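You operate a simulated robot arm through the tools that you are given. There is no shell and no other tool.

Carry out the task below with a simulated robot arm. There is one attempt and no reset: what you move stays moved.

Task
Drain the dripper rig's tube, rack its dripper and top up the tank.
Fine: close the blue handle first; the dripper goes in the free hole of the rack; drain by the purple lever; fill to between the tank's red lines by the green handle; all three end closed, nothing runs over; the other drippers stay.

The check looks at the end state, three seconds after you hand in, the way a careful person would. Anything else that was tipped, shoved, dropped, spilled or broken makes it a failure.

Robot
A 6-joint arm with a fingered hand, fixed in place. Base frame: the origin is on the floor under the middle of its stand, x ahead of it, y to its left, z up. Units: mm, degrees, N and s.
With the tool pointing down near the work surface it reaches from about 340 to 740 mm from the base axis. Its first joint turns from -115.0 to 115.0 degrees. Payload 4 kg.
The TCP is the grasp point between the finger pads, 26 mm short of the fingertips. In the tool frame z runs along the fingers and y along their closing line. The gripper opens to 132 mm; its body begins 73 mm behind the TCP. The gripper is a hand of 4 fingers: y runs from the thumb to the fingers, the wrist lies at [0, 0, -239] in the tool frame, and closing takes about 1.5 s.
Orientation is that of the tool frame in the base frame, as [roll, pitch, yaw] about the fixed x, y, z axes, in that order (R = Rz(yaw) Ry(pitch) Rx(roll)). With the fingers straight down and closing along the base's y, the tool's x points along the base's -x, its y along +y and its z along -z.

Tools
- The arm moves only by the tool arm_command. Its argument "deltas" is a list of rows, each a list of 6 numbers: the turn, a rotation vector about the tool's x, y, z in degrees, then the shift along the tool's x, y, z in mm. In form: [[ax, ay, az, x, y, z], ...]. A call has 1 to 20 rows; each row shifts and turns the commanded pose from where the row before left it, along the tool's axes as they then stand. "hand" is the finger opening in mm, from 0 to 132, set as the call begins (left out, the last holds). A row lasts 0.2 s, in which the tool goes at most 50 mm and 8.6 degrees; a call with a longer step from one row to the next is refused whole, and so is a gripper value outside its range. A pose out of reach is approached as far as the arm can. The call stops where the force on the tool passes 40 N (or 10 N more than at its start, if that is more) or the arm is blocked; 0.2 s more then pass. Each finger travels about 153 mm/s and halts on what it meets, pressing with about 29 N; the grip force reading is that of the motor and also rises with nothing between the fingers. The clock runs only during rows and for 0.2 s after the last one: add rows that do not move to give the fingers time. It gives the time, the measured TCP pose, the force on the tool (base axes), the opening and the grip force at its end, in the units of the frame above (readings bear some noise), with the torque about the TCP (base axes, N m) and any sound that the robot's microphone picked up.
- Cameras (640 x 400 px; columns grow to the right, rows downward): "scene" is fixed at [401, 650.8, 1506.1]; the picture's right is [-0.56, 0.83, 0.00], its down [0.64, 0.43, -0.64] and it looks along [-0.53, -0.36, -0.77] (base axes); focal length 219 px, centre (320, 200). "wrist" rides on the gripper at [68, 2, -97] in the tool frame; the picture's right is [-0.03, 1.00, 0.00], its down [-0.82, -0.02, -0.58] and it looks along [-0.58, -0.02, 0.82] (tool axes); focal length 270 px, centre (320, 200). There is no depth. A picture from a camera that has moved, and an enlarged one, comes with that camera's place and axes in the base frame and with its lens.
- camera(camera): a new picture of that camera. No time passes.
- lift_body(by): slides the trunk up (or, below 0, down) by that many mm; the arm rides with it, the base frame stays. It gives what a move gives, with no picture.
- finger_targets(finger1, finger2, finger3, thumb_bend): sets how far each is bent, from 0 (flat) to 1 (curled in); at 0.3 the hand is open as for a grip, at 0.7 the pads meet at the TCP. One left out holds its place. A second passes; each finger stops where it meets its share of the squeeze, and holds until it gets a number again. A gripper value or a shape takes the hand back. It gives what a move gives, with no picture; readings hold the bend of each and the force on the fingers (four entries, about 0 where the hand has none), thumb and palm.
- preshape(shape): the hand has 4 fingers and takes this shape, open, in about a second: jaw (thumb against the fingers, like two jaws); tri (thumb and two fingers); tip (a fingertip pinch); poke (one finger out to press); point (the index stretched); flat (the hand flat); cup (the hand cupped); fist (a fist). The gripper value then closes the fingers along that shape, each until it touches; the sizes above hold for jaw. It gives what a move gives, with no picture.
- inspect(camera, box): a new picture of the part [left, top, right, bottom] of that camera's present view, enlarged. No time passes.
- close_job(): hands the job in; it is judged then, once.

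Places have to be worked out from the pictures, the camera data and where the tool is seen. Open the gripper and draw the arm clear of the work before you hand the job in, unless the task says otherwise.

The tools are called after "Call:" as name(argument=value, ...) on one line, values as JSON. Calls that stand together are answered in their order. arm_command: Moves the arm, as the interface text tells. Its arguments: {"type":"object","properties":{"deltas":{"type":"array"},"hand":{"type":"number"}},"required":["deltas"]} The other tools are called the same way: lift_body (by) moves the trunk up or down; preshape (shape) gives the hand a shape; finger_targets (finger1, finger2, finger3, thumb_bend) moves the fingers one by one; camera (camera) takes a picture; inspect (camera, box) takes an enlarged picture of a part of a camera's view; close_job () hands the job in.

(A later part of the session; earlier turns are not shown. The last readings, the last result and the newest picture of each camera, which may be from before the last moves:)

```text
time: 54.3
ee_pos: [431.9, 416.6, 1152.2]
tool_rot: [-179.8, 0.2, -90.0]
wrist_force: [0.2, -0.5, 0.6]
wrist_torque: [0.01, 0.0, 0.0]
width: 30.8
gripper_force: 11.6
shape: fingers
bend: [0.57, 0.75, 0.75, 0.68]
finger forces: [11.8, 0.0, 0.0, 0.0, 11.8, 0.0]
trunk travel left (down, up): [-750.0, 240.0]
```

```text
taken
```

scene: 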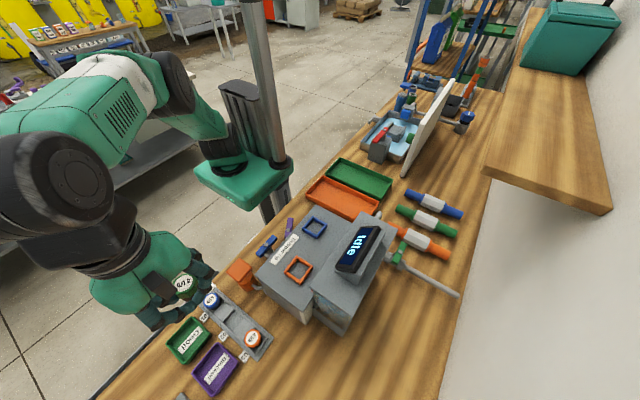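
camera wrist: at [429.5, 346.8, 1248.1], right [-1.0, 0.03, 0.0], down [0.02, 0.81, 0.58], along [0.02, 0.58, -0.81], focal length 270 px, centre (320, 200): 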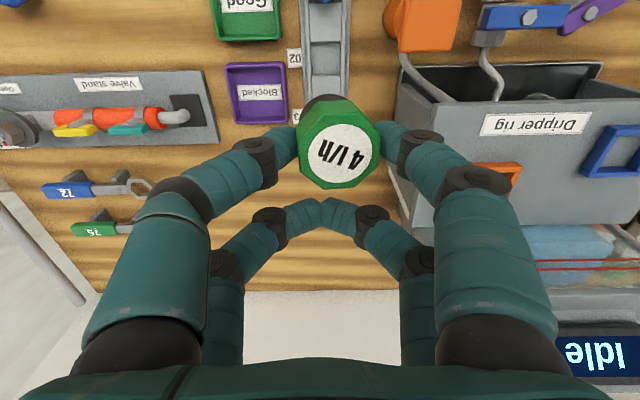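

Above the rack now; let me zoom into the rack and the held dripper from both cameras.

Call:
inspect(camera="scene", box=[90, 220, 290, 380])

Call:
inspect(camera="scene", box=[190, 280, 280, 365])

Call:
inspect(camera="wrist", box=[240, 0, 420, 200])

```text
2.50 times, centred on (190, 300) of scene
camera zoom: at [401.0, 650.8, 1506.1], right [-0.56, 0.83, 0.0], down [0.64, 0.43, -0.64], along [-0.53, -0.36, -0.77], focal length 548 px, centre (645, -50)
```

zoom: 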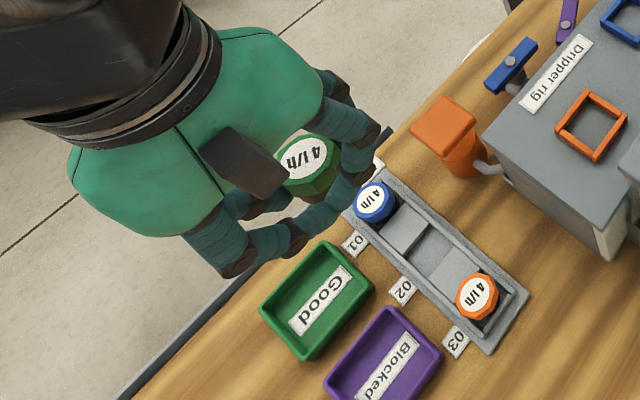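

```text
4.71 times, centred on (235, 322) of scene
camera zoom: at [401.0, 650.8, 1506.1], right [-0.56, 0.83, 0.0], down [0.64, 0.43, -0.64], along [-0.53, -0.36, -0.77], focal length 1032 px, centre (720, -376)
```

zoom: 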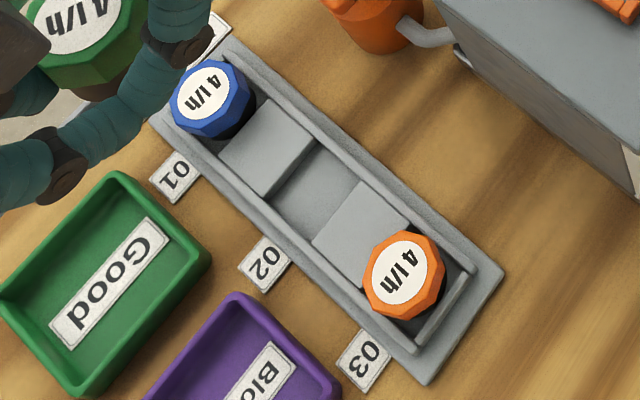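

```text
2.00 times, centred on (330, 100) of wrist
camera zoom: at [429.5, 346.8, 1248.1], right [-1.0, 0.03, 0.0], down [0.02, 0.81, 0.58], along [0.02, 0.58, -0.81], focal length 541 px, centre (300, 400)
```

zoom: 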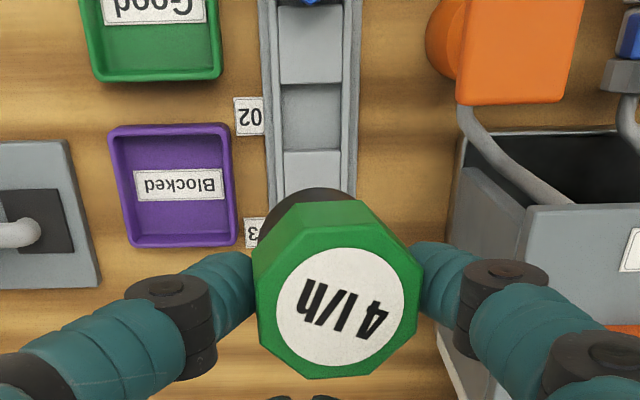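

The free slot 02 is a pocket of about 38 × 37 mm centred near (425, 398). I'll look closer at the held dripper's stem to judge its tilt.

Call:
inspect(camera="wrist", box=[270, 70, 410, 200])

Call:
inspect(camera="scene", box=[140, 250, 230, 330])

```text
3.08 times, centred on (340, 135) of wrist
camera zoom: at [429.5, 346.8, 1248.1], right [-1.0, 0.03, 0.0], down [0.02, 0.81, 0.58], along [0.02, 0.58, -0.81], focal length 832 px, centre (258, 400)
```

zoom: 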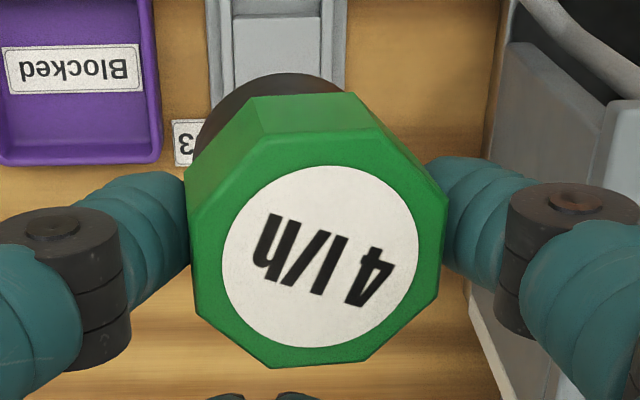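

```text
5.00 times, centred on (185, 290) of scene
camera zoom: at [401.0, 650.8, 1506.1], right [-0.56, 0.83, 0.0], down [0.64, 0.43, -0.64], along [-0.53, -0.36, -0.77], focal length 1097 px, centre (995, -250)
```

zoom: 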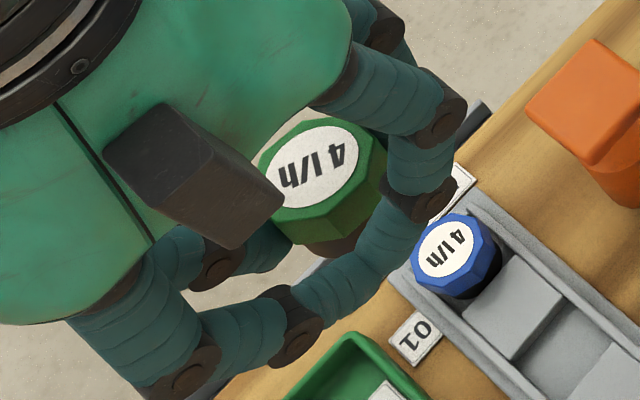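

The dripper leans about 8° in the grip (stem toward +x), and the two far digits would sit over the rack block. I'll curl those two further up one after the other while still high.

Call:
finger_targets(finger2=0.3, finger3=1)

Call:
finger_targets(finger2=1)

Call:
camera(camera="wrist")

```text
time: 55.3
ee_pos: [429.8, 416.6, 1151.7]
tool_rot: [-179.8, 0.1, -90.0]
wrist_force: [-0.3, 0.6, -1.2]
wrist_torque: [0.0, 0.01, 0.03]
width: 30.5
gripper_force: 12.1
shape: fingers
bend: [0.57, 0.3, 1.0, 0.68]
finger forces: [11.7, 0.0, 0.1, 0.1, 11.8, 0.1]
trunk travel left (down, up): [-750.0, 240.0]
```

```text
time: 56.3
ee_pos: [431.8, 417.5, 1152.4]
tool_rot: [-179.7, 0.1, -90.0]
wrist_force: [-0.6, 0.6, -0.4]
wrist_torque: [-0.01, 0.01, 0.01]
width: 30.5
gripper_force: 11.4
shape: fingers
bend: [0.57, 0.88, 1.0, 0.68]
finger forces: [11.8, 0.1, 0.0, 0.0, 11.7, 0.1]
trunk travel left (down, up): [-750.0, 240.0]
```

```text
taken
camera wrist: at [429.3, 346.9, 1248.0], right [-1.0, 0.03, 0.0], down [0.02, 0.81, 0.58], along [0.02, 0.58, -0.81], focal length 270 px, centre (320, 200)
```

wrist: 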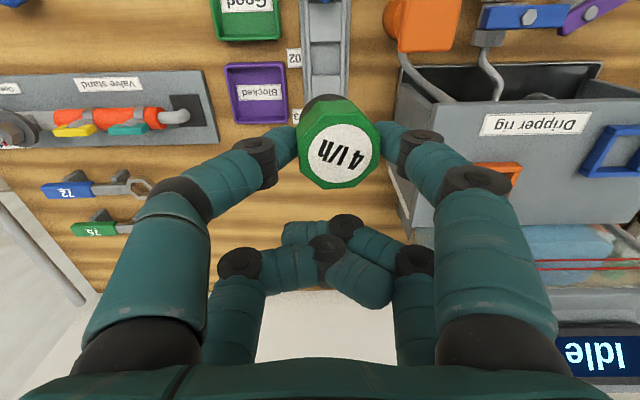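

Those digits are now higher. I'll tilt the hand 8° to bring the dripper upright, align it over slot 02 and lower to z≈970 for a check.

Call:
arm_command(deltas=[[-8, 0, 0, 0, 0, 0], [0, 0, 0, -0.4, -5.4, 36], [0, 0, 0, -0.4, -5.4, 36], [0, 0, 0, -0.4, -5.4, 36], [0, 0, 0, -0.4, -5.4, 36], [0, 0, 0, -0.4, -5.4, 36], [0, 0, 0, 0, 0, 0], [0, 0, 0, 0, 0, 0]])

Call:
camera(camera="wrist")

Call:
inspect(camera="scene", box=[170, 250, 290, 365])

```text
time: 58.1
ee_pos: [434.0, 419.3, 971.0]
tool_rot: [172.3, 0.2, -90.0]
wrist_force: [-0.2, 0.9, 0.1]
wrist_torque: [0.01, 0.01, -0.02]
width: 30.5
gripper_force: 11.1
shape: fingers
bend: [0.57, 0.88, 1.0, 0.68]
finger forces: [11.6, 0.0, 0.0, 0.0, 11.7, 0.0]
trunk travel left (down, up): [-750.0, 240.0]
```

```text
taken
camera wrist: at [444.7, 349.8, 1065.6], right [-0.99, 0.03, 0.14], down [0.1, 0.81, 0.57], along [-0.1, 0.58, -0.81], focal length 270 px, centre (320, 200)
```

wrist: 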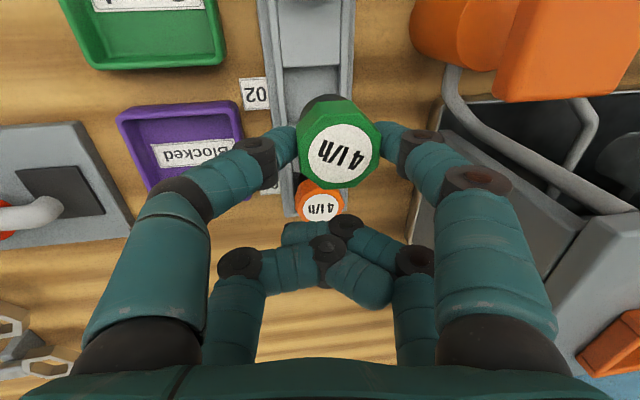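

```text
3.48 times, centred on (230, 308) of scene
camera zoom: at [401.0, 650.8, 1506.1], right [-0.56, 0.83, 0.0], down [0.64, 0.43, -0.64], along [-0.53, -0.36, -0.77], focal length 763 px, centre (633, -174)
```

zoom: 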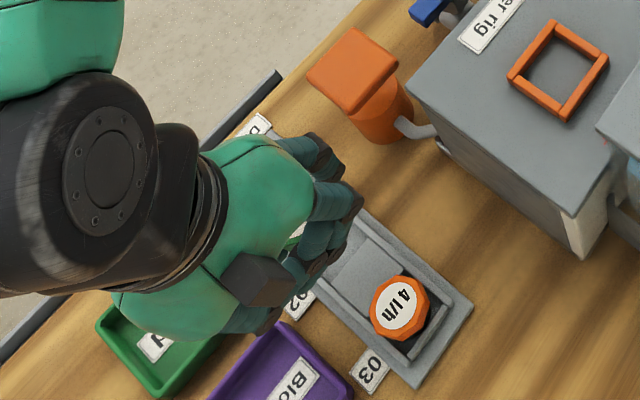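

The pocket is visible just behind the stem. Zooming to compare stem and pocket positions.

Call:
inspect(camera="wrist", box=[240, 40, 400, 230])

Call:
inspect(camera="wrist", box=[250, 0, 390, 130])

```text
2.11 times, centred on (320, 135) of wrist
camera zoom: at [444.7, 349.8, 1065.6], right [-0.99, 0.03, 0.14], down [0.1, 0.81, 0.57], along [-0.1, 0.58, -0.81], focal length 569 px, centre (320, 337)
```

zoom: 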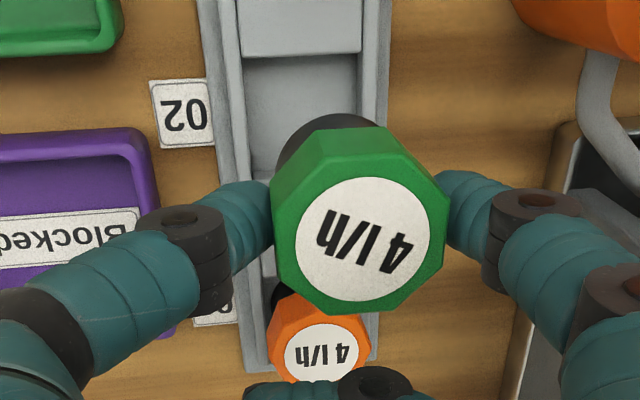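

```text
3.08 times, centred on (320, 65) of wrist
camera zoom: at [444.7, 349.8, 1065.6], right [-0.99, 0.03, 0.14], down [0.1, 0.81, 0.57], along [-0.1, 0.58, -0.81], focal length 832 px, centre (320, 615)
```

zoom: 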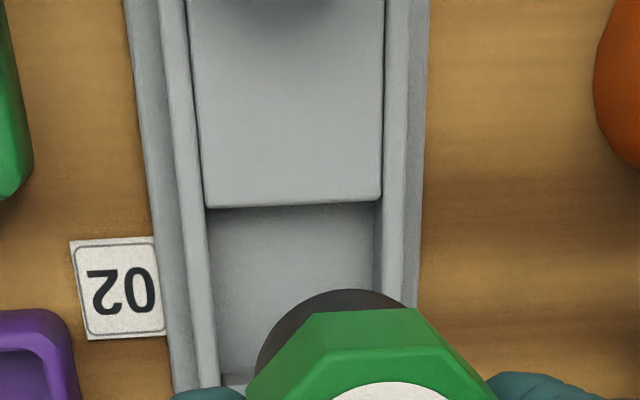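

By my geometry the stem is over the pocket within a couple of mm (pocket about (426, 397.5)). I'll nudge 1.5 mm and lower in stages, watching for contact.

Call:
arm_command(deltas=[[0, 0, 0, 0, -4, 15], [0, 0, 0, 0, -2.7, 20], [0, 0, 0, 0, -1.4, 10], [0, 0, 0, 0, 0, 0]])

Call:
inspect(camera="wrist", box=[240, 0, 400, 200])

Call:
inspect(camera="scene", box=[170, 250, 290, 365])

```text
time: 59.1
ee_pos: [435.7, 419.2, 924.9]
tool_rot: [172.2, 0.1, -89.9]
wrist_force: [-0.7, 0.6, -0.2]
wrist_torque: [0.01, -0.01, 0.0]
width: 30.2
gripper_force: 11.5
shape: fingers
bend: [0.57, 0.88, 1.0, 0.68]
finger forces: [11.7, 0.0, 0.1, 0.0, 11.7, 0.0]
trunk travel left (down, up): [-750.0, 240.0]
```

```text
2.00 times, centred on (320, 100) of wrist
camera zoom: at [446.3, 349.3, 1019.8], right [-0.99, 0.03, 0.14], down [0.1, 0.81, 0.57], along [-0.1, 0.58, -0.81], focal length 541 px, centre (320, 400)
```

zoom: 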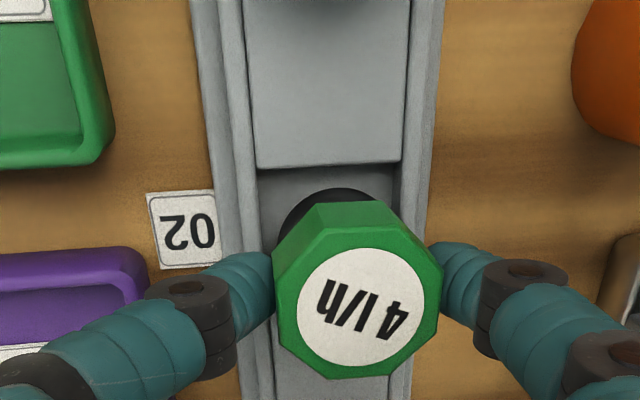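

```text
3.48 times, centred on (230, 308) of scene
camera zoom: at [401.0, 650.8, 1506.1], right [-0.56, 0.83, 0.0], down [0.64, 0.43, -0.64], along [-0.53, -0.36, -0.77], focal length 763 px, centre (633, -174)
```

zoom: 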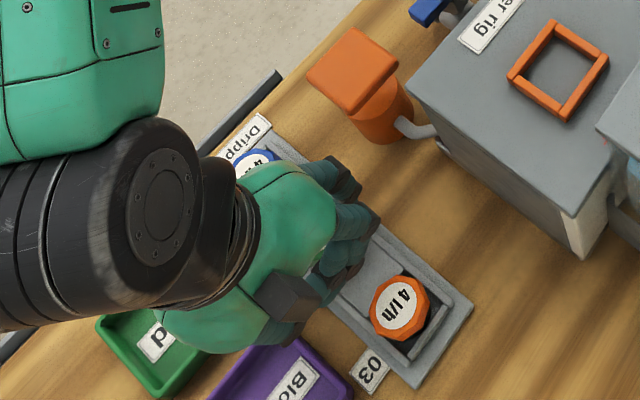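

No contact yet and the stem lies within the pocket outline. Lowering further in 4–5 mm steps until I feel it seat.

Call:
arm_command(deltas=[[0, 0, 0, 0.5, -1.6, 5], [0, 0, 0, 0.5, -0.7, 5], [0, 0, 0, 0, -0.7, 5], [0, 0, 0, 0, 0, 0]])

Call:
inspect(camera="wrist", box=[240, 0, 400, 200])

```text
time: 60.1
ee_pos: [436.4, 417.6, 909.1]
tool_rot: [172.2, 0.2, -90.0]
wrist_force: [0.6, 0.4, 1.2]
wrist_torque: [0.0, 0.01, 0.0]
width: 30.4
gripper_force: 12.3
shape: fingers
bend: [0.57, 0.88, 1.0, 0.68]
finger forces: [11.9, 0.0, 0.0, 0.1, 12.1, 0.0]
trunk travel left (down, up): [-750.0, 240.0]
```

```text
2.00 times, centred on (320, 100) of wrist
camera zoom: at [447.3, 348.6, 1005.0], right [-0.99, 0.03, 0.14], down [0.1, 0.81, 0.57], along [-0.1, 0.58, -0.81], focal length 541 px, centre (320, 400)
```

zoom: 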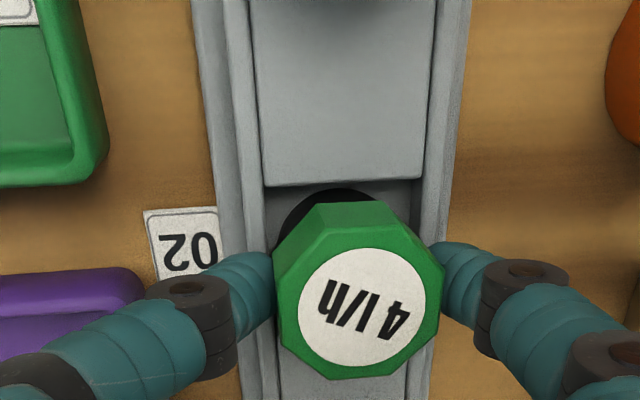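

Cap top is now about 906 against ~899 for the seated neighbours, so about 6 mm to go. I'll centre by about a mm and lower in small steps, watching force.

Call:
arm_command(deltas=[[0, 0, 0, -1.5, 0.5, 2], [0, 0, 0, 0, -0.4, 3], [0, 0, 0, 0, 0, 0]])

Call:
inspect(camera="wrist", box=[240, 0, 400, 200])

```text
time: 60.9
ee_pos: [435.3, 419.9, 908.3]
tool_rot: [172.4, 0.3, -90.0]
wrist_force: [8.9, -1.3, 25.1]
wrist_torque: [-0.46, -0.22, 0.18]
width: 30.6
gripper_force: 19.1
shape: fingers
bend: [0.58, 0.88, 1.0, 0.69]
finger forces: [11.8, 0.0, 0.0, 0.0, 26.2, 0.0]
trunk travel left (down, up): [-750.0, 240.0]
```

```text
2.00 times, centred on (320, 100) of wrist
camera zoom: at [446.8, 349.3, 1002.6], right [-0.99, 0.02, 0.13], down [0.1, 0.81, 0.58], along [-0.09, 0.58, -0.81], focal length 541 px, centre (320, 400)
```

zoom: 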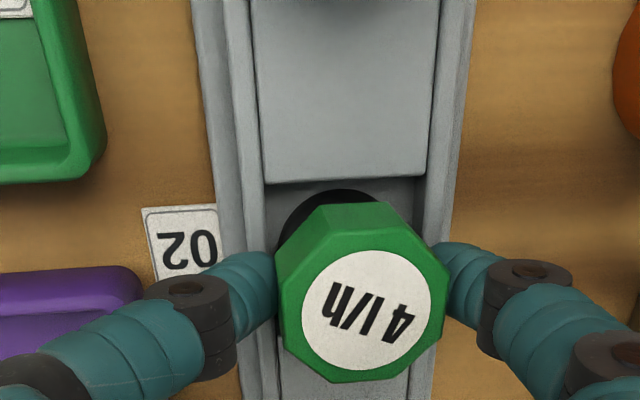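

Firm upward force of 25 N with its centre of pressure inside the pocket: the dripper's base is on the slot floor. I'll ease up 3 mm, then open thumb and finger1 only partly, to stay clear of the trays.

Call:
arm_command(deltas=[[0, 0, 0, 0, 0.3, -2.5], [0, 0, 0, 0, 0, 0]])

Call:
inspect(camera="wrist", box=[200, 0, 440, 230])

```text
time: 61.5
ee_pos: [434.7, 419.1, 908.4]
tool_rot: [172.2, 0.2, -89.9]
wrist_force: [9.4, -1.0, 17.8]
wrist_torque: [-0.34, -0.28, 0.15]
width: 30.5
gripper_force: 17.8
shape: fingers
bend: [0.58, 0.88, 1.0, 0.69]
finger forces: [10.7, 0.2, 0.1, 0.0, 24.3, 0.1]
trunk travel left (down, up): [-750.0, 240.0]
```

```text
1.74 times, centred on (320, 115) of wrist
camera zoom: at [446.7, 349.5, 1003.0], right [-0.99, 0.02, 0.14], down [0.1, 0.81, 0.57], along [-0.1, 0.58, -0.81], focal length 470 px, centre (320, 348)
```

zoom: 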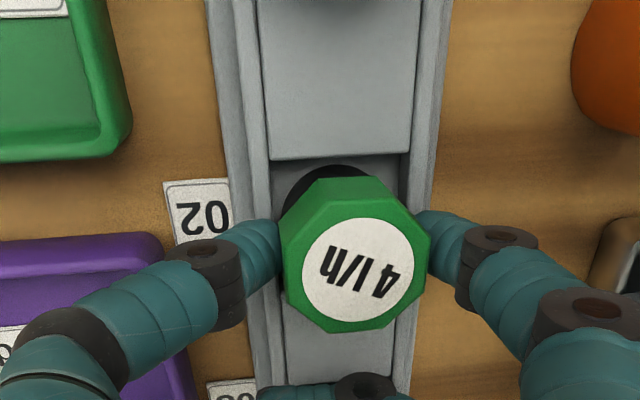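

The cap is centred at about (426.5, 398) in the slot. Now opening thumb and finger1 partially to release.

Call:
finger_targets(finger1=0.5, thumb_bend=0.6)

Call:
camera(camera="wrist")

Call:
inspect(camera="wrist", box=[200, 0, 440, 230])

```text
time: 62.5
ee_pos: [435.1, 419.0, 909.0]
tool_rot: [172.4, 0.3, -90.0]
wrist_force: [4.2, -0.7, 22.7]
wrist_torque: [-0.39, -0.46, 0.09]
width: 41.6
gripper_force: 13.9
shape: fingers
bend: [0.5, 0.88, 1.0, 0.62]
finger forces: [0.0, 0.0, 0.0, 0.1, 27.2, 0.0]
trunk travel left (down, up): [-750.0, 240.0]
```

```text
taken
camera wrist: at [445.9, 349.3, 1003.8], right [-0.99, 0.02, 0.13], down [0.1, 0.81, 0.57], along [-0.1, 0.58, -0.81], focal length 270 px, centre (320, 200)
```

wrist: 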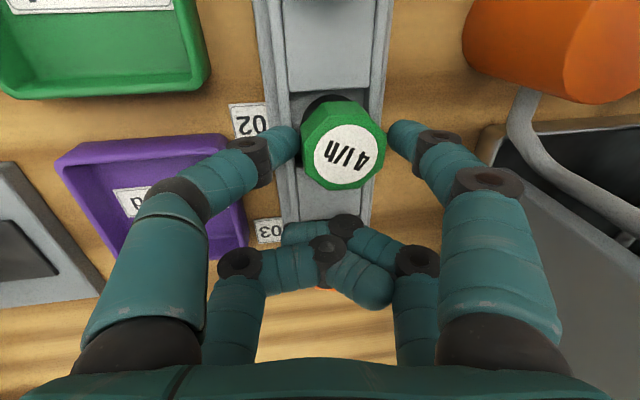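

```text
1.74 times, centred on (320, 115) of wrist
camera zoom: at [445.9, 349.3, 1003.8], right [-0.99, 0.02, 0.13], down [0.1, 0.81, 0.57], along [-0.1, 0.58, -0.81], focal length 470 px, centre (320, 348)
```

zoom: 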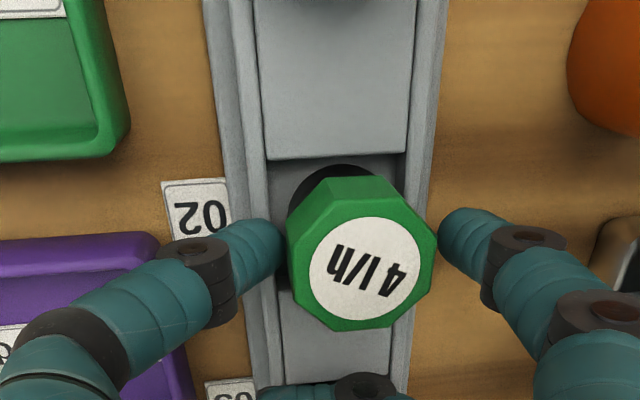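

finger1 is off the cap; the thumb now presses on the rack's wall (about x = 450), which was part of the upward force. I'll rise a few mm so the thumb comes free and look again.

Call:
arm_command(deltas=[[0, 0, 0, 0, 0.5, -4], [0, 0, 0, 0, 0.5, -4], [0, 0, 0, 0, 0, 0]])

Call:
inspect(camera="wrist", box=[200, 0, 440, 230])

Call:
inspect(camera="scene", box=[170, 250, 290, 365])

```text
time: 63.3
ee_pos: [434.8, 419.3, 914.1]
tool_rot: [172.1, 0.1, -90.0]
wrist_force: [-0.3, -0.1, -0.7]
wrist_torque: [0.0, 0.04, -0.03]
width: 48.7
gripper_force: 0.2
shape: fingers
bend: [0.5, 0.88, 1.0, 0.6]
finger forces: [0.0, 0.0, 0.0, 0.1, 0.1, 0.0]
trunk travel left (down, up): [-750.0, 240.0]
```

```text
1.74 times, centred on (320, 115) of wrist
camera zoom: at [446.3, 350.0, 1009.8], right [-0.99, 0.03, 0.14], down [0.1, 0.82, 0.57], along [-0.1, 0.58, -0.81], focal length 470 px, centre (320, 348)
```

zoom: 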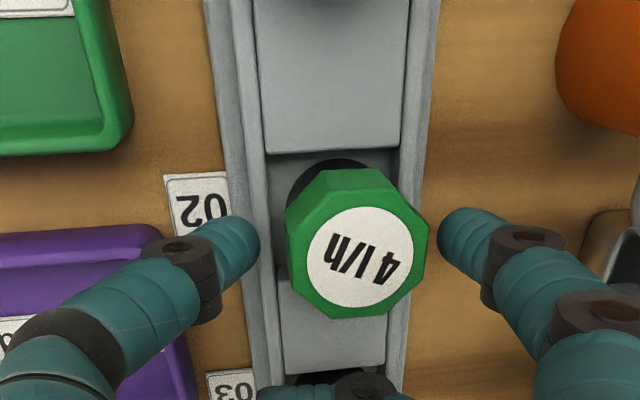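

```text
3.48 times, centred on (230, 308) of scene
camera zoom: at [401.0, 650.8, 1506.1], right [-0.56, 0.83, 0.0], down [0.64, 0.43, -0.64], along [-0.53, -0.36, -0.77], focal length 763 px, centre (633, -174)
```

zoom: 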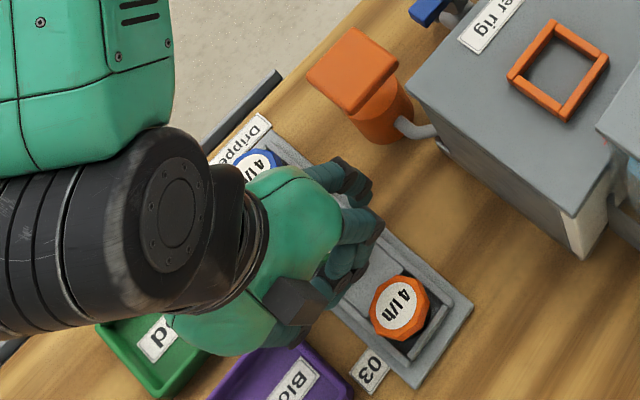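

The dripper stands free and upright in slot 02. I'll widen finger1 a bit and then rise straight up.

Call:
finger_targets(finger1=0.42)

Call:
arm_command(deltas=[[0, 0, 0, 0, 1.3, -10], [0, 0, 0, 0, 2.6, -20], [0, 0, 0, 0, 4, -30], [0, 0, 0, 0, 5.4, -40], [0, 0, 0, 0, 5.4, -40], [0, 0, 0, 0, 0, 0]])

Call:
camera(camera="wrist")

Call:
inspect(camera="scene", box=[170, 230, 330, 370])

```text
time: 64.3
ee_pos: [435.0, 419.3, 915.7]
tool_rot: [172.3, 0.2, -90.0]
wrist_force: [0.7, -0.1, 1.6]
wrist_torque: [0.0, -0.02, -0.02]
width: 61.9
gripper_force: 0.0
shape: fingers
bend: [0.42, 0.88, 1.0, 0.6]
finger forces: [0.1, 0.0, 0.0, 0.0, 0.1, 0.0]
trunk travel left (down, up): [-750.0, 240.0]
```

```text
time: 65.7
ee_pos: [434.1, 418.7, 1056.3]
tool_rot: [172.2, 0.1, -90.0]
wrist_force: [0.2, 0.0, 0.6]
wrist_torque: [-0.02, 0.0, -0.02]
width: 62.2
gripper_force: 0.0
shape: fingers
bend: [0.42, 0.88, 1.0, 0.6]
finger forces: [0.0, 0.0, 0.0, 0.0, 0.0, 0.0]
trunk travel left (down, up): [-750.0, 240.0]
```

```text
taken
camera wrist: at [446.4, 348.1, 1151.8], right [-0.99, 0.03, 0.14], down [0.1, 0.81, 0.57], along [-0.1, 0.58, -0.81], focal length 270 px, centre (320, 200)
```

wrist: 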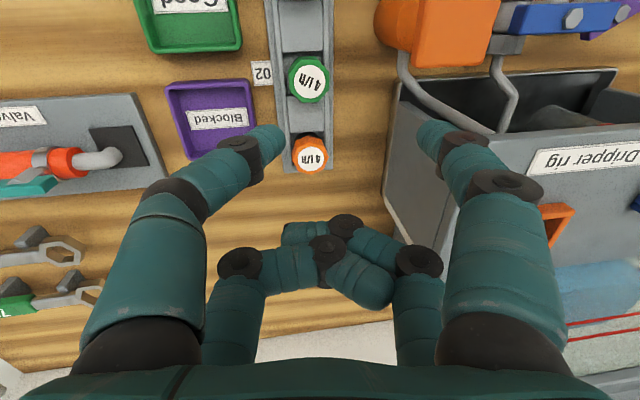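

```text
2.86 times, centred on (250, 300) of scene
camera zoom: at [401.0, 650.8, 1506.1], right [-0.56, 0.83, 0.0], down [0.64, 0.43, -0.64], along [-0.53, -0.36, -0.77], focal length 627 px, centre (520, -86)
```

zoom: 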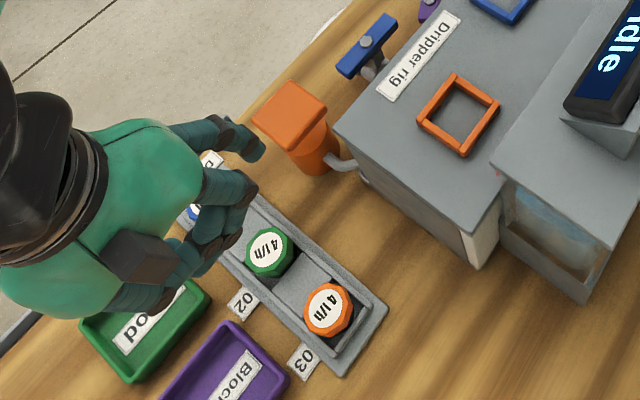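

The green dripper stands in slot 02. A quick zoom to compare it with its neighbour.

Call:
inspect(camera="wrist", box=[250, 30, 370, 190])

Call:
inspect(camera="scene", box=[210, 280, 280, 350])

Call:
inspect(camera="wrist", box=[380, 60, 640, 340])

```text
2.50 times, centred on (310, 110) of wrist
camera zoom: at [446.4, 348.1, 1151.8], right [-0.99, 0.03, 0.14], down [0.1, 0.81, 0.57], along [-0.1, 0.58, -0.81], focal length 676 px, centre (345, 425)
```

zoom: 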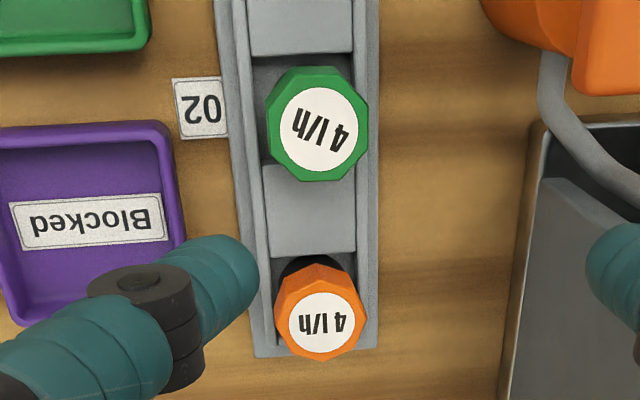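

```text
5.71 times, centred on (245, 315) of scene
camera zoom: at [401.0, 650.8, 1506.1], right [-0.56, 0.83, 0.0], down [0.64, 0.43, -0.64], along [-0.53, -0.36, -0.77], focal length 1253 px, centre (749, -457)
```

zoom: 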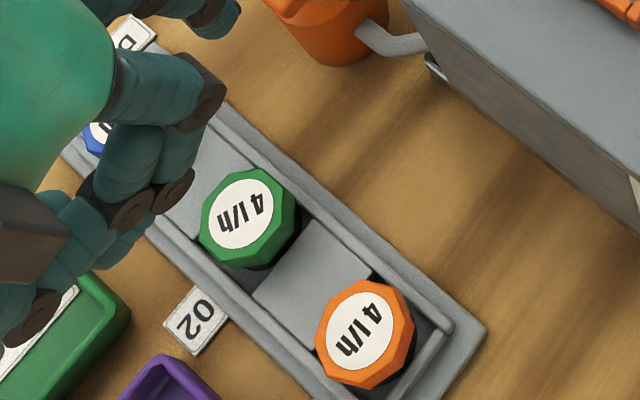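

```text
1.43 times, centred on (510, 200) of wrist
camera zoom: at [446.4, 348.1, 1151.8], right [-0.99, 0.03, 0.14], down [0.1, 0.81, 0.57], along [-0.1, 0.58, -0.81], focal length 386 px, centre (49, 200)
```

zoom: 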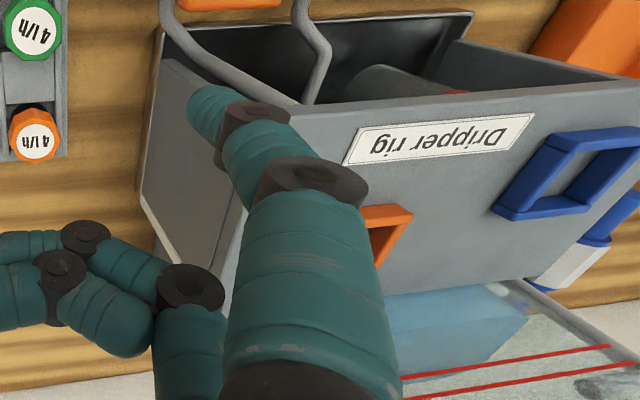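

All good in the rack. The tube already looks grey (empty), so next I'll close the purple lever: I'll set the straight-thumb shape and travel back to the front of the rig with the hand tilted 20°.

Call:
finger_targets(finger1=1, finger2=1, finger3=1, thumb_bend=0.25)

Call:
arm_command(deltas=[[-6, 0, 0, 0, 0, 0], [-6, 0, 0, 0, 0, 0], [0, 0, 0, 44.5, 0, 0], [0, 0, 0, 44.5, 0, 0], [0, 0, 0, 0, 43.9, 16], [0, 0, 0, 0, 43.9, 16], [0, 0, 0, 0, 43.9, 16], [0, 0, 0, 0, 43.9, 16], [0, 0, 0, 0, 43.9, 16], [0, 0, 0, 0, 43.9, 16], [0, 0, 0, 0, 43.9, 16], [0, 0, 0, 0, 43.9, 16], [0, 0, 0, 0, 0, 0], [0, 0, 0, 0, 0, 0]])

Call:
camera(camera="wrist")

Call:
camera(camera="scene")

```text
time: 66.7
ee_pos: [434.5, 418.7, 1056.1]
tool_rot: [172.2, 0.1, -90.1]
wrist_force: [-1.0, 0.4, 0.2]
wrist_torque: [0.02, -0.01, 0.01]
width: 58.8
gripper_force: 0.1
shape: fingers
bend: [1.0, 0.88, 1.0, 0.25]
finger forces: [0.0, 0.0, 0.0, 0.0, 0.0, 0.0]
trunk travel left (down, up): [-750.0, 240.0]
```

```text
time: 69.7
ee_pos: [62.8, 328.9, 1056.2]
tool_rot: [160.3, 0.1, -89.9]
wrist_force: [0.9, -0.1, 0.2]
wrist_torque: [-0.01, -0.01, -0.02]
width: 59.1
gripper_force: 0.1
shape: fingers
bend: [1.0, 0.88, 1.0, 0.25]
finger forces: [0.0, 0.1, 0.0, 0.1, 0.0, 0.0]
trunk travel left (down, up): [-750.0, 240.0]
```

```text
taken
camera wrist: at [93.4, 260.6, 1146.3], right [-0.94, 0.03, 0.34], down [0.22, 0.81, 0.54], along [-0.26, 0.58, -0.77], focal length 270 px, centre (320, 200)
```

wrist: 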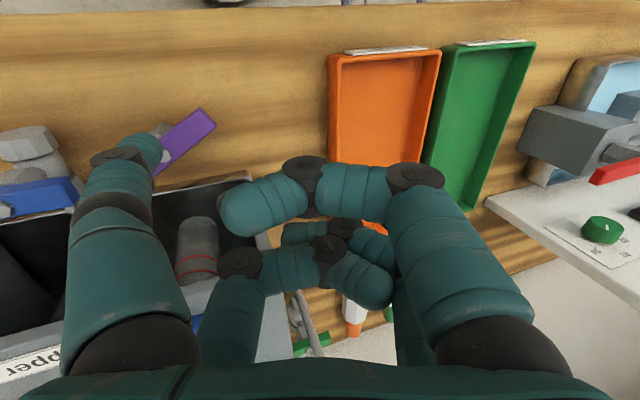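

```text
taken
```

scene: 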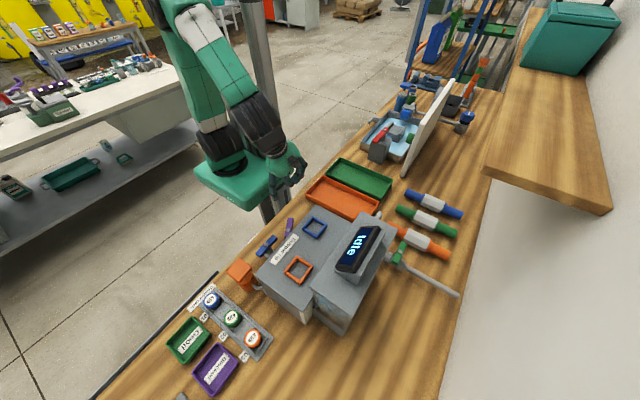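

The three drippers stand neatly in the rack. Zooming on the tube to confirm it's empty.

Call:
inspect(camera="wrist", box=[130, 90, 290, 300])

```text
1.90 times, centred on (210, 195) of wrist
camera zoom: at [93.4, 260.6, 1146.3], right [-0.94, 0.03, 0.34], down [0.22, 0.81, 0.54], along [-0.26, 0.58, -0.77], focal length 515 px, centre (530, 210)
```

zoom: 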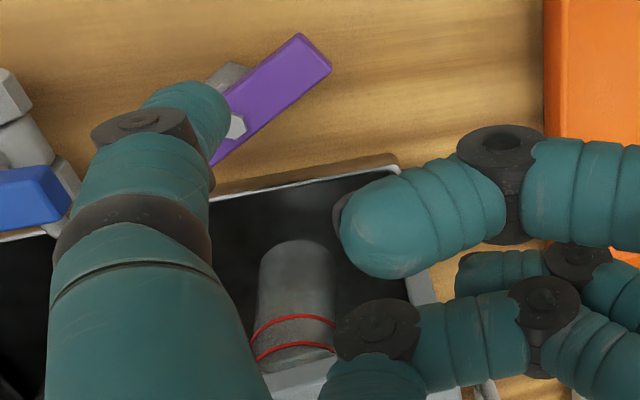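

The tube is empty and nothing runs any more. I'll lower the thumb in front of the purple lever's long end.

Call:
arm_command(deltas=[[0, 0, 0, 2.2, -9.6, 38.4], [0, 0, 0, 2.2, -9.6, 38.4], [0, 0, 0, 2.1, -9.7, 38.3], [0, 0, 0, 0, 0, 0]])

Call:
camera(camera="wrist")

Call:
inspect(camera="scene", box=[230, 160, 350, 260])

```text
time: 70.7
ee_pos: [50.0, 324.9, 936.4]
tool_rot: [160.2, 0.1, -90.0]
wrist_force: [0.0, 0.5, 0.5]
wrist_torque: [-0.04, -0.03, 0.02]
width: 59.1
gripper_force: 0.0
shape: fingers
bend: [1.0, 0.88, 1.0, 0.25]
finger forces: [0.0, 0.0, 0.0, 0.0, 0.1, 0.0]
trunk travel left (down, up): [-750.0, 240.0]
```

```text
taken
camera wrist: at [80.6, 254.1, 1027.2], right [-0.94, 0.02, 0.34], down [0.21, 0.81, 0.54], along [-0.26, 0.58, -0.77], focal length 270 px, centre (320, 200)
```

wrist: 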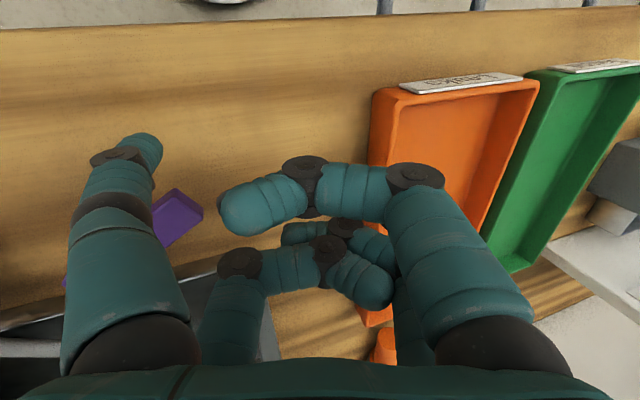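

```text
4.00 times, centred on (290, 210) of scene
camera zoom: at [401.0, 650.8, 1506.1], right [-0.56, 0.83, 0.0], down [0.64, 0.43, -0.64], along [-0.53, -0.36, -0.77], focal length 877 px, centre (440, 160)
```

zoom: 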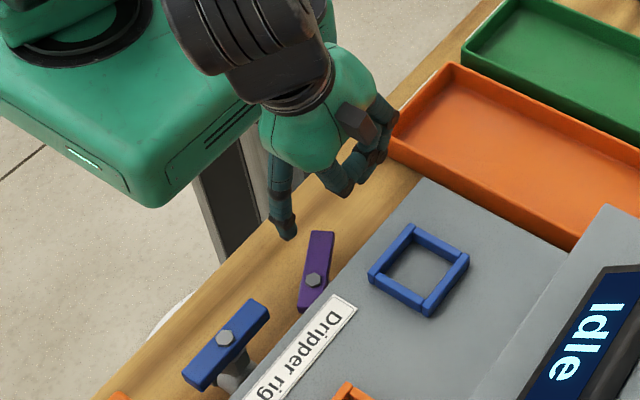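

The thumb is lined up in front of the long arm. Pushing toward +y in small steps.

Call:
arm_command(deltas=[[0, 0, 0, -6, 0, 0], [0, 0, 0, -6, 0, 0], [0, 0, 0, -6, 0, 0], [0, 0, 0, -5, 0, 0], [0, 0, 0, -5, 0, 0], [0, 0, 0, 0, 0, 0]])

Call:
camera(camera="wrist")

Call:
inspect(camera="scene", box=[230, 180, 330, 260])

```text
time: 72.1
ee_pos: [50.3, 352.1, 936.2]
tool_rot: [160.2, 0.2, -90.0]
wrist_force: [0.2, -1.3, -0.8]
wrist_torque: [-0.03, 0.03, -0.07]
width: 58.9
gripper_force: 0.9
shape: fingers
bend: [1.0, 0.88, 1.0, 0.25]
finger forces: [0.1, 0.0, 0.1, 0.1, 1.1, 0.1]
trunk travel left (down, up): [-750.0, 240.0]
```

```text
taken
camera wrist: at [81.3, 282.2, 1027.7], right [-0.94, 0.02, 0.34], down [0.22, 0.81, 0.54], along [-0.26, 0.58, -0.77], focal length 270 px, centre (320, 200)
```

wrist: 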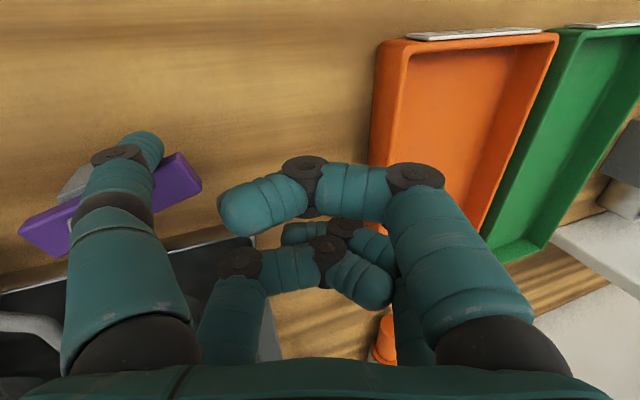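

```text
5.00 times, centred on (280, 220) of scene
camera zoom: at [401.0, 650.8, 1506.1], right [-0.56, 0.83, 0.0], down [0.64, 0.43, -0.64], along [-0.53, -0.36, -0.77], focal length 1097 px, centre (520, 100)
```

zoom: 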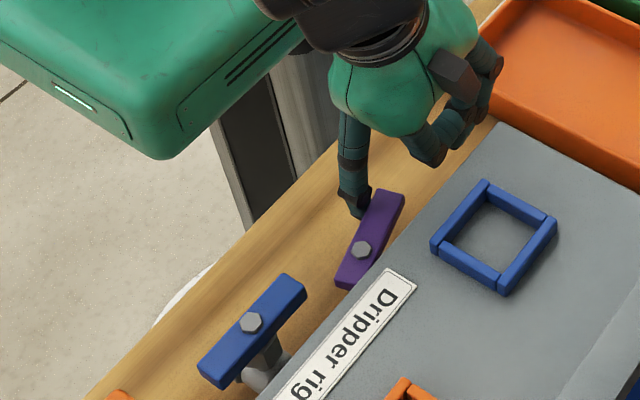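

The lever is following (about 15–20° left, tiny force). Continuing.

Call:
arm_command(deltas=[[0, 0, 0, -4, 0, 0], [0, 0, 0, -4, 0, 0], [0, 0, 0, -3, 0, 0], [0, 0, 0, 0, 0, 0]])

Call:
inspect(camera="scene", box=[230, 180, 330, 260])

```text
time: 73.1
ee_pos: [50.5, 362.7, 937.4]
tool_rot: [160.2, 0.1, -89.9]
wrist_force: [-1.9, -3.5, -0.3]
wrist_torque: [-0.13, 0.05, -0.23]
width: 58.3
gripper_force: 1.5
shape: fingers
bend: [1.0, 0.88, 1.0, 0.26]
finger forces: [0.0, 0.1, 0.1, 0.0, 3.4, 0.0]
trunk travel left (down, up): [-750.0, 240.0]
```

```text
5.00 times, centred on (280, 220) of scene
camera zoom: at [401.0, 650.8, 1506.1], right [-0.56, 0.83, 0.0], down [0.64, 0.43, -0.64], along [-0.53, -0.36, -0.77], focal length 1097 px, centre (520, 100)
```

zoom: 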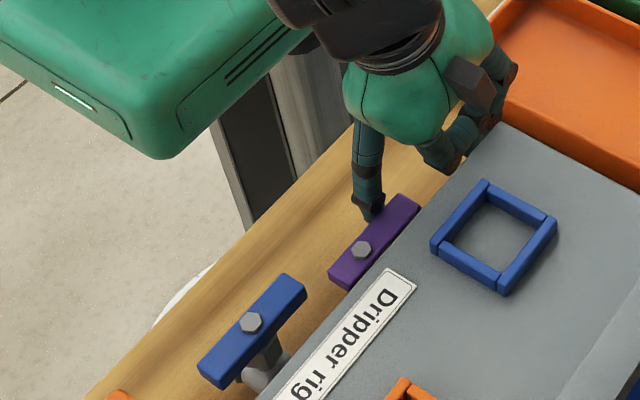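

Nearly along x now. A few more small steps until I feel the stop.

Call:
arm_command(deltas=[[0, 0, 0, -2.5, 0, 0], [0, 0, 0, -2.5, 0, 0], [0, 0, 0, 0, 0, 0]])

Call:
inspect(camera="scene", box=[230, 180, 330, 260])

```text
time: 73.9
ee_pos: [50.8, 366.6, 936.3]
tool_rot: [160.1, 0.1, -90.0]
wrist_force: [-0.8, -11.7, 2.5]
wrist_torque: [-0.47, -0.1, -0.93]
width: 58.2
gripper_force: 5.7
shape: fingers
bend: [1.0, 0.88, 1.0, 0.26]
finger forces: [0.1, 0.0, 0.0, 0.1, 12.7, 0.0]
trunk travel left (down, up): [-750.0, 240.0]
```

```text
5.00 times, centred on (280, 220) of scene
camera zoom: at [401.0, 650.8, 1506.1], right [-0.56, 0.83, 0.0], down [0.64, 0.43, -0.64], along [-0.53, -0.36, -0.77], focal length 1097 px, centre (520, 100)
```

zoom: 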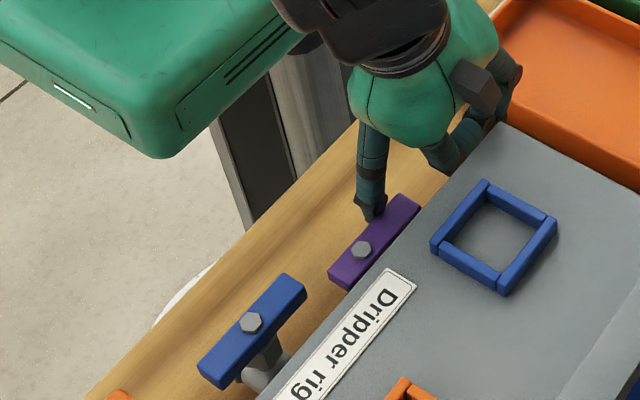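

Force jumped to 11.7 N: purple is against its closed stop. I'll back off, rise, level the hand and go look at the green handle behind the tank.

Call:
arm_command(deltas=[[0, 0, 0, 12, 0, 0], [0, 0, 0, 12, 0, 0], [0, 0, 0, 0, 12, -34], [0, 0, 0, 0, 15, -43], [0, 0, 0, 0, 15, -43], [0, 0, 0, 0, 15, -43], [0, 0, 0, 0, 15, -43], [6.7, 0, 0, 0, 0, 0], [6.7, 0, 0, 0, 0, 0], [6.5, 0, 0, 0, 0, 0], [0, 0, 0, 0, 0, 0]])

Call:
inspect(camera="scene", box=[230, 180, 330, 260])

```text
time: 76.3
ee_pos: [53.7, 343.6, 1156.0]
tool_rot: [-179.9, 0.2, -90.0]
wrist_force: [-0.1, -0.4, 0.3]
wrist_torque: [0.0, -0.06, 0.0]
width: 59.2
gripper_force: 0.1
shape: fingers
bend: [1.0, 0.88, 1.0, 0.25]
finger forces: [0.0, 0.0, 0.0, 0.0, 0.0, 0.1]
trunk travel left (down, up): [-750.0, 240.0]
```

```text
5.00 times, centred on (280, 220) of scene
camera zoom: at [401.0, 650.8, 1506.1], right [-0.56, 0.83, 0.0], down [0.64, 0.43, -0.64], along [-0.53, -0.36, -0.77], focal length 1097 px, centre (520, 100)
```

zoom: 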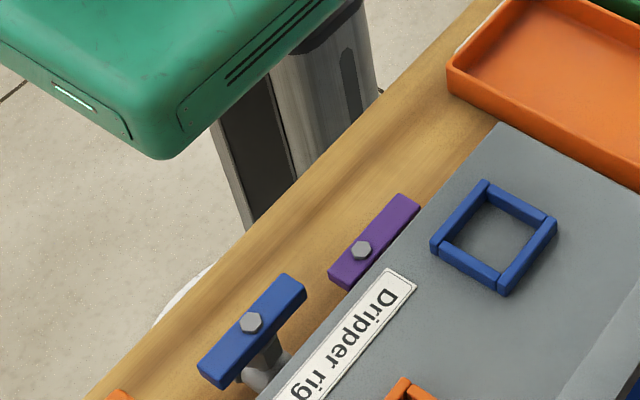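

Purple and blue both lie across their pipes. Moving toward the tank's back to view the green valve.

Call:
arm_command(deltas=[[0, 0, 0, -43, 4, -5], [0, 0, 0, -43, 4, -5], [0, 0, 0, -43, 4, -5], [0, 0, 0, -43, 4, -5], [0, 0, 0, -43, 4, 0], [0, 0, 0, 0, 0, 0], [0, 0, 0, 0, 0, 0]])

Call:
camera(camera="wrist")

Call:
camera(camera="scene")

```text
time: 77.9
ee_pos: [34.1, 558.7, 1175.0]
tool_rot: [-179.9, 0.1, -89.9]
wrist_force: [-0.3, 0.3, 0.1]
wrist_torque: [0.02, -0.01, -0.02]
width: 59.1
gripper_force: 0.1
shape: fingers
bend: [1.0, 0.88, 1.0, 0.25]
finger forces: [0.0, 0.0, 0.0, 0.0, 0.0, 0.0]
trunk travel left (down, up): [-750.0, 240.0]
```

```text
taken
camera wrist: at [31.5, 488.5, 1271.1], right [-1.0, 0.03, 0.0], down [0.02, 0.81, 0.58], along [0.02, 0.58, -0.82], focal length 270 px, centre (320, 200)
```

wrist: 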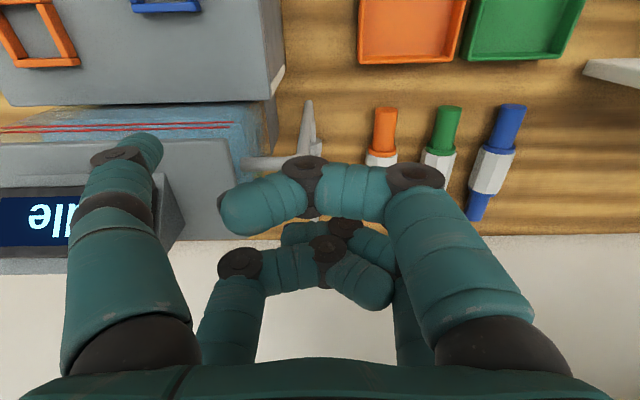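

```text
taken
```

scene: 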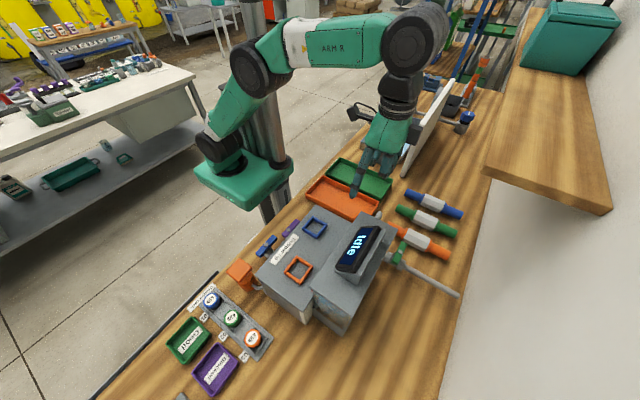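

The curled digits hide the green valve; I'll open the hand (it's well clear here) and look again.

Call:
preshape(shape="jaw")

Call:
camera(camera="wrist")

Call:
inspect(camera="wrist", box=[180, 90, 440, 250])

Call:
inspect(camera="scene", box=[350, 190, 480, 310])

```text
time: 78.8
ee_pos: [34.0, 559.1, 1175.3]
tool_rot: [-180.0, 0.1, -90.0]
wrist_force: [0.8, 0.1, -0.9]
wrist_torque: [0.01, -0.03, 0.0]
width: 132.1
gripper_force: 0.1
shape: jaw
bend: [0.3, 0.3, 0.3, 0.3]
finger forces: [0.1, 0.0, 0.0, 0.1, 0.0, 0.0]
trunk travel left (down, up): [-750.0, 240.0]
```

```text
taken
camera wrist: at [31.5, 488.6, 1271.1], right [-1.0, 0.03, 0.0], down [0.02, 0.81, 0.58], along [0.02, 0.58, -0.81], focal length 270 px, centre (320, 200)
```

wrist: 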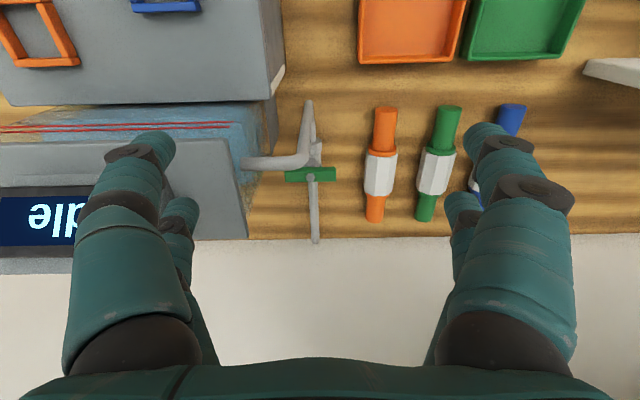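

```text
2.46 times, centred on (310, 170) of wrist
camera zoom: at [31.5, 488.6, 1271.1], right [-1.0, 0.03, 0.0], down [0.02, 0.81, 0.58], along [0.02, 0.58, -0.81], focal length 665 px, centre (345, 274)
```

zoom: 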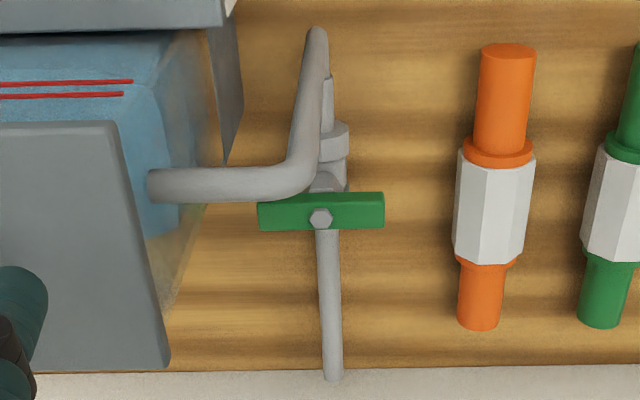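

```text
3.33 times, centred on (415, 250) of scene
camera zoom: at [401.0, 650.8, 1506.1], right [-0.56, 0.83, 0.0], down [0.64, 0.43, -0.64], along [-0.53, -0.36, -0.77], focal length 731 px, centre (3, 33)
```

zoom: 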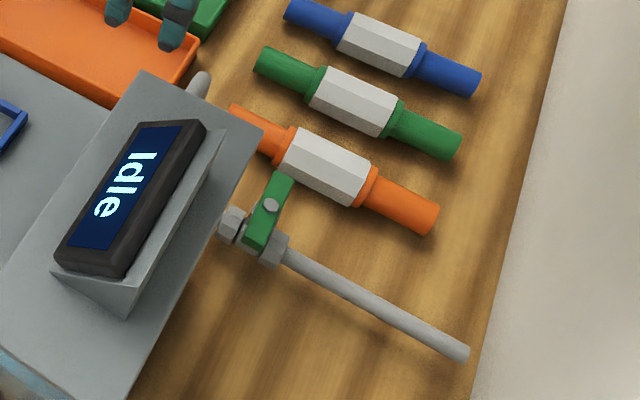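

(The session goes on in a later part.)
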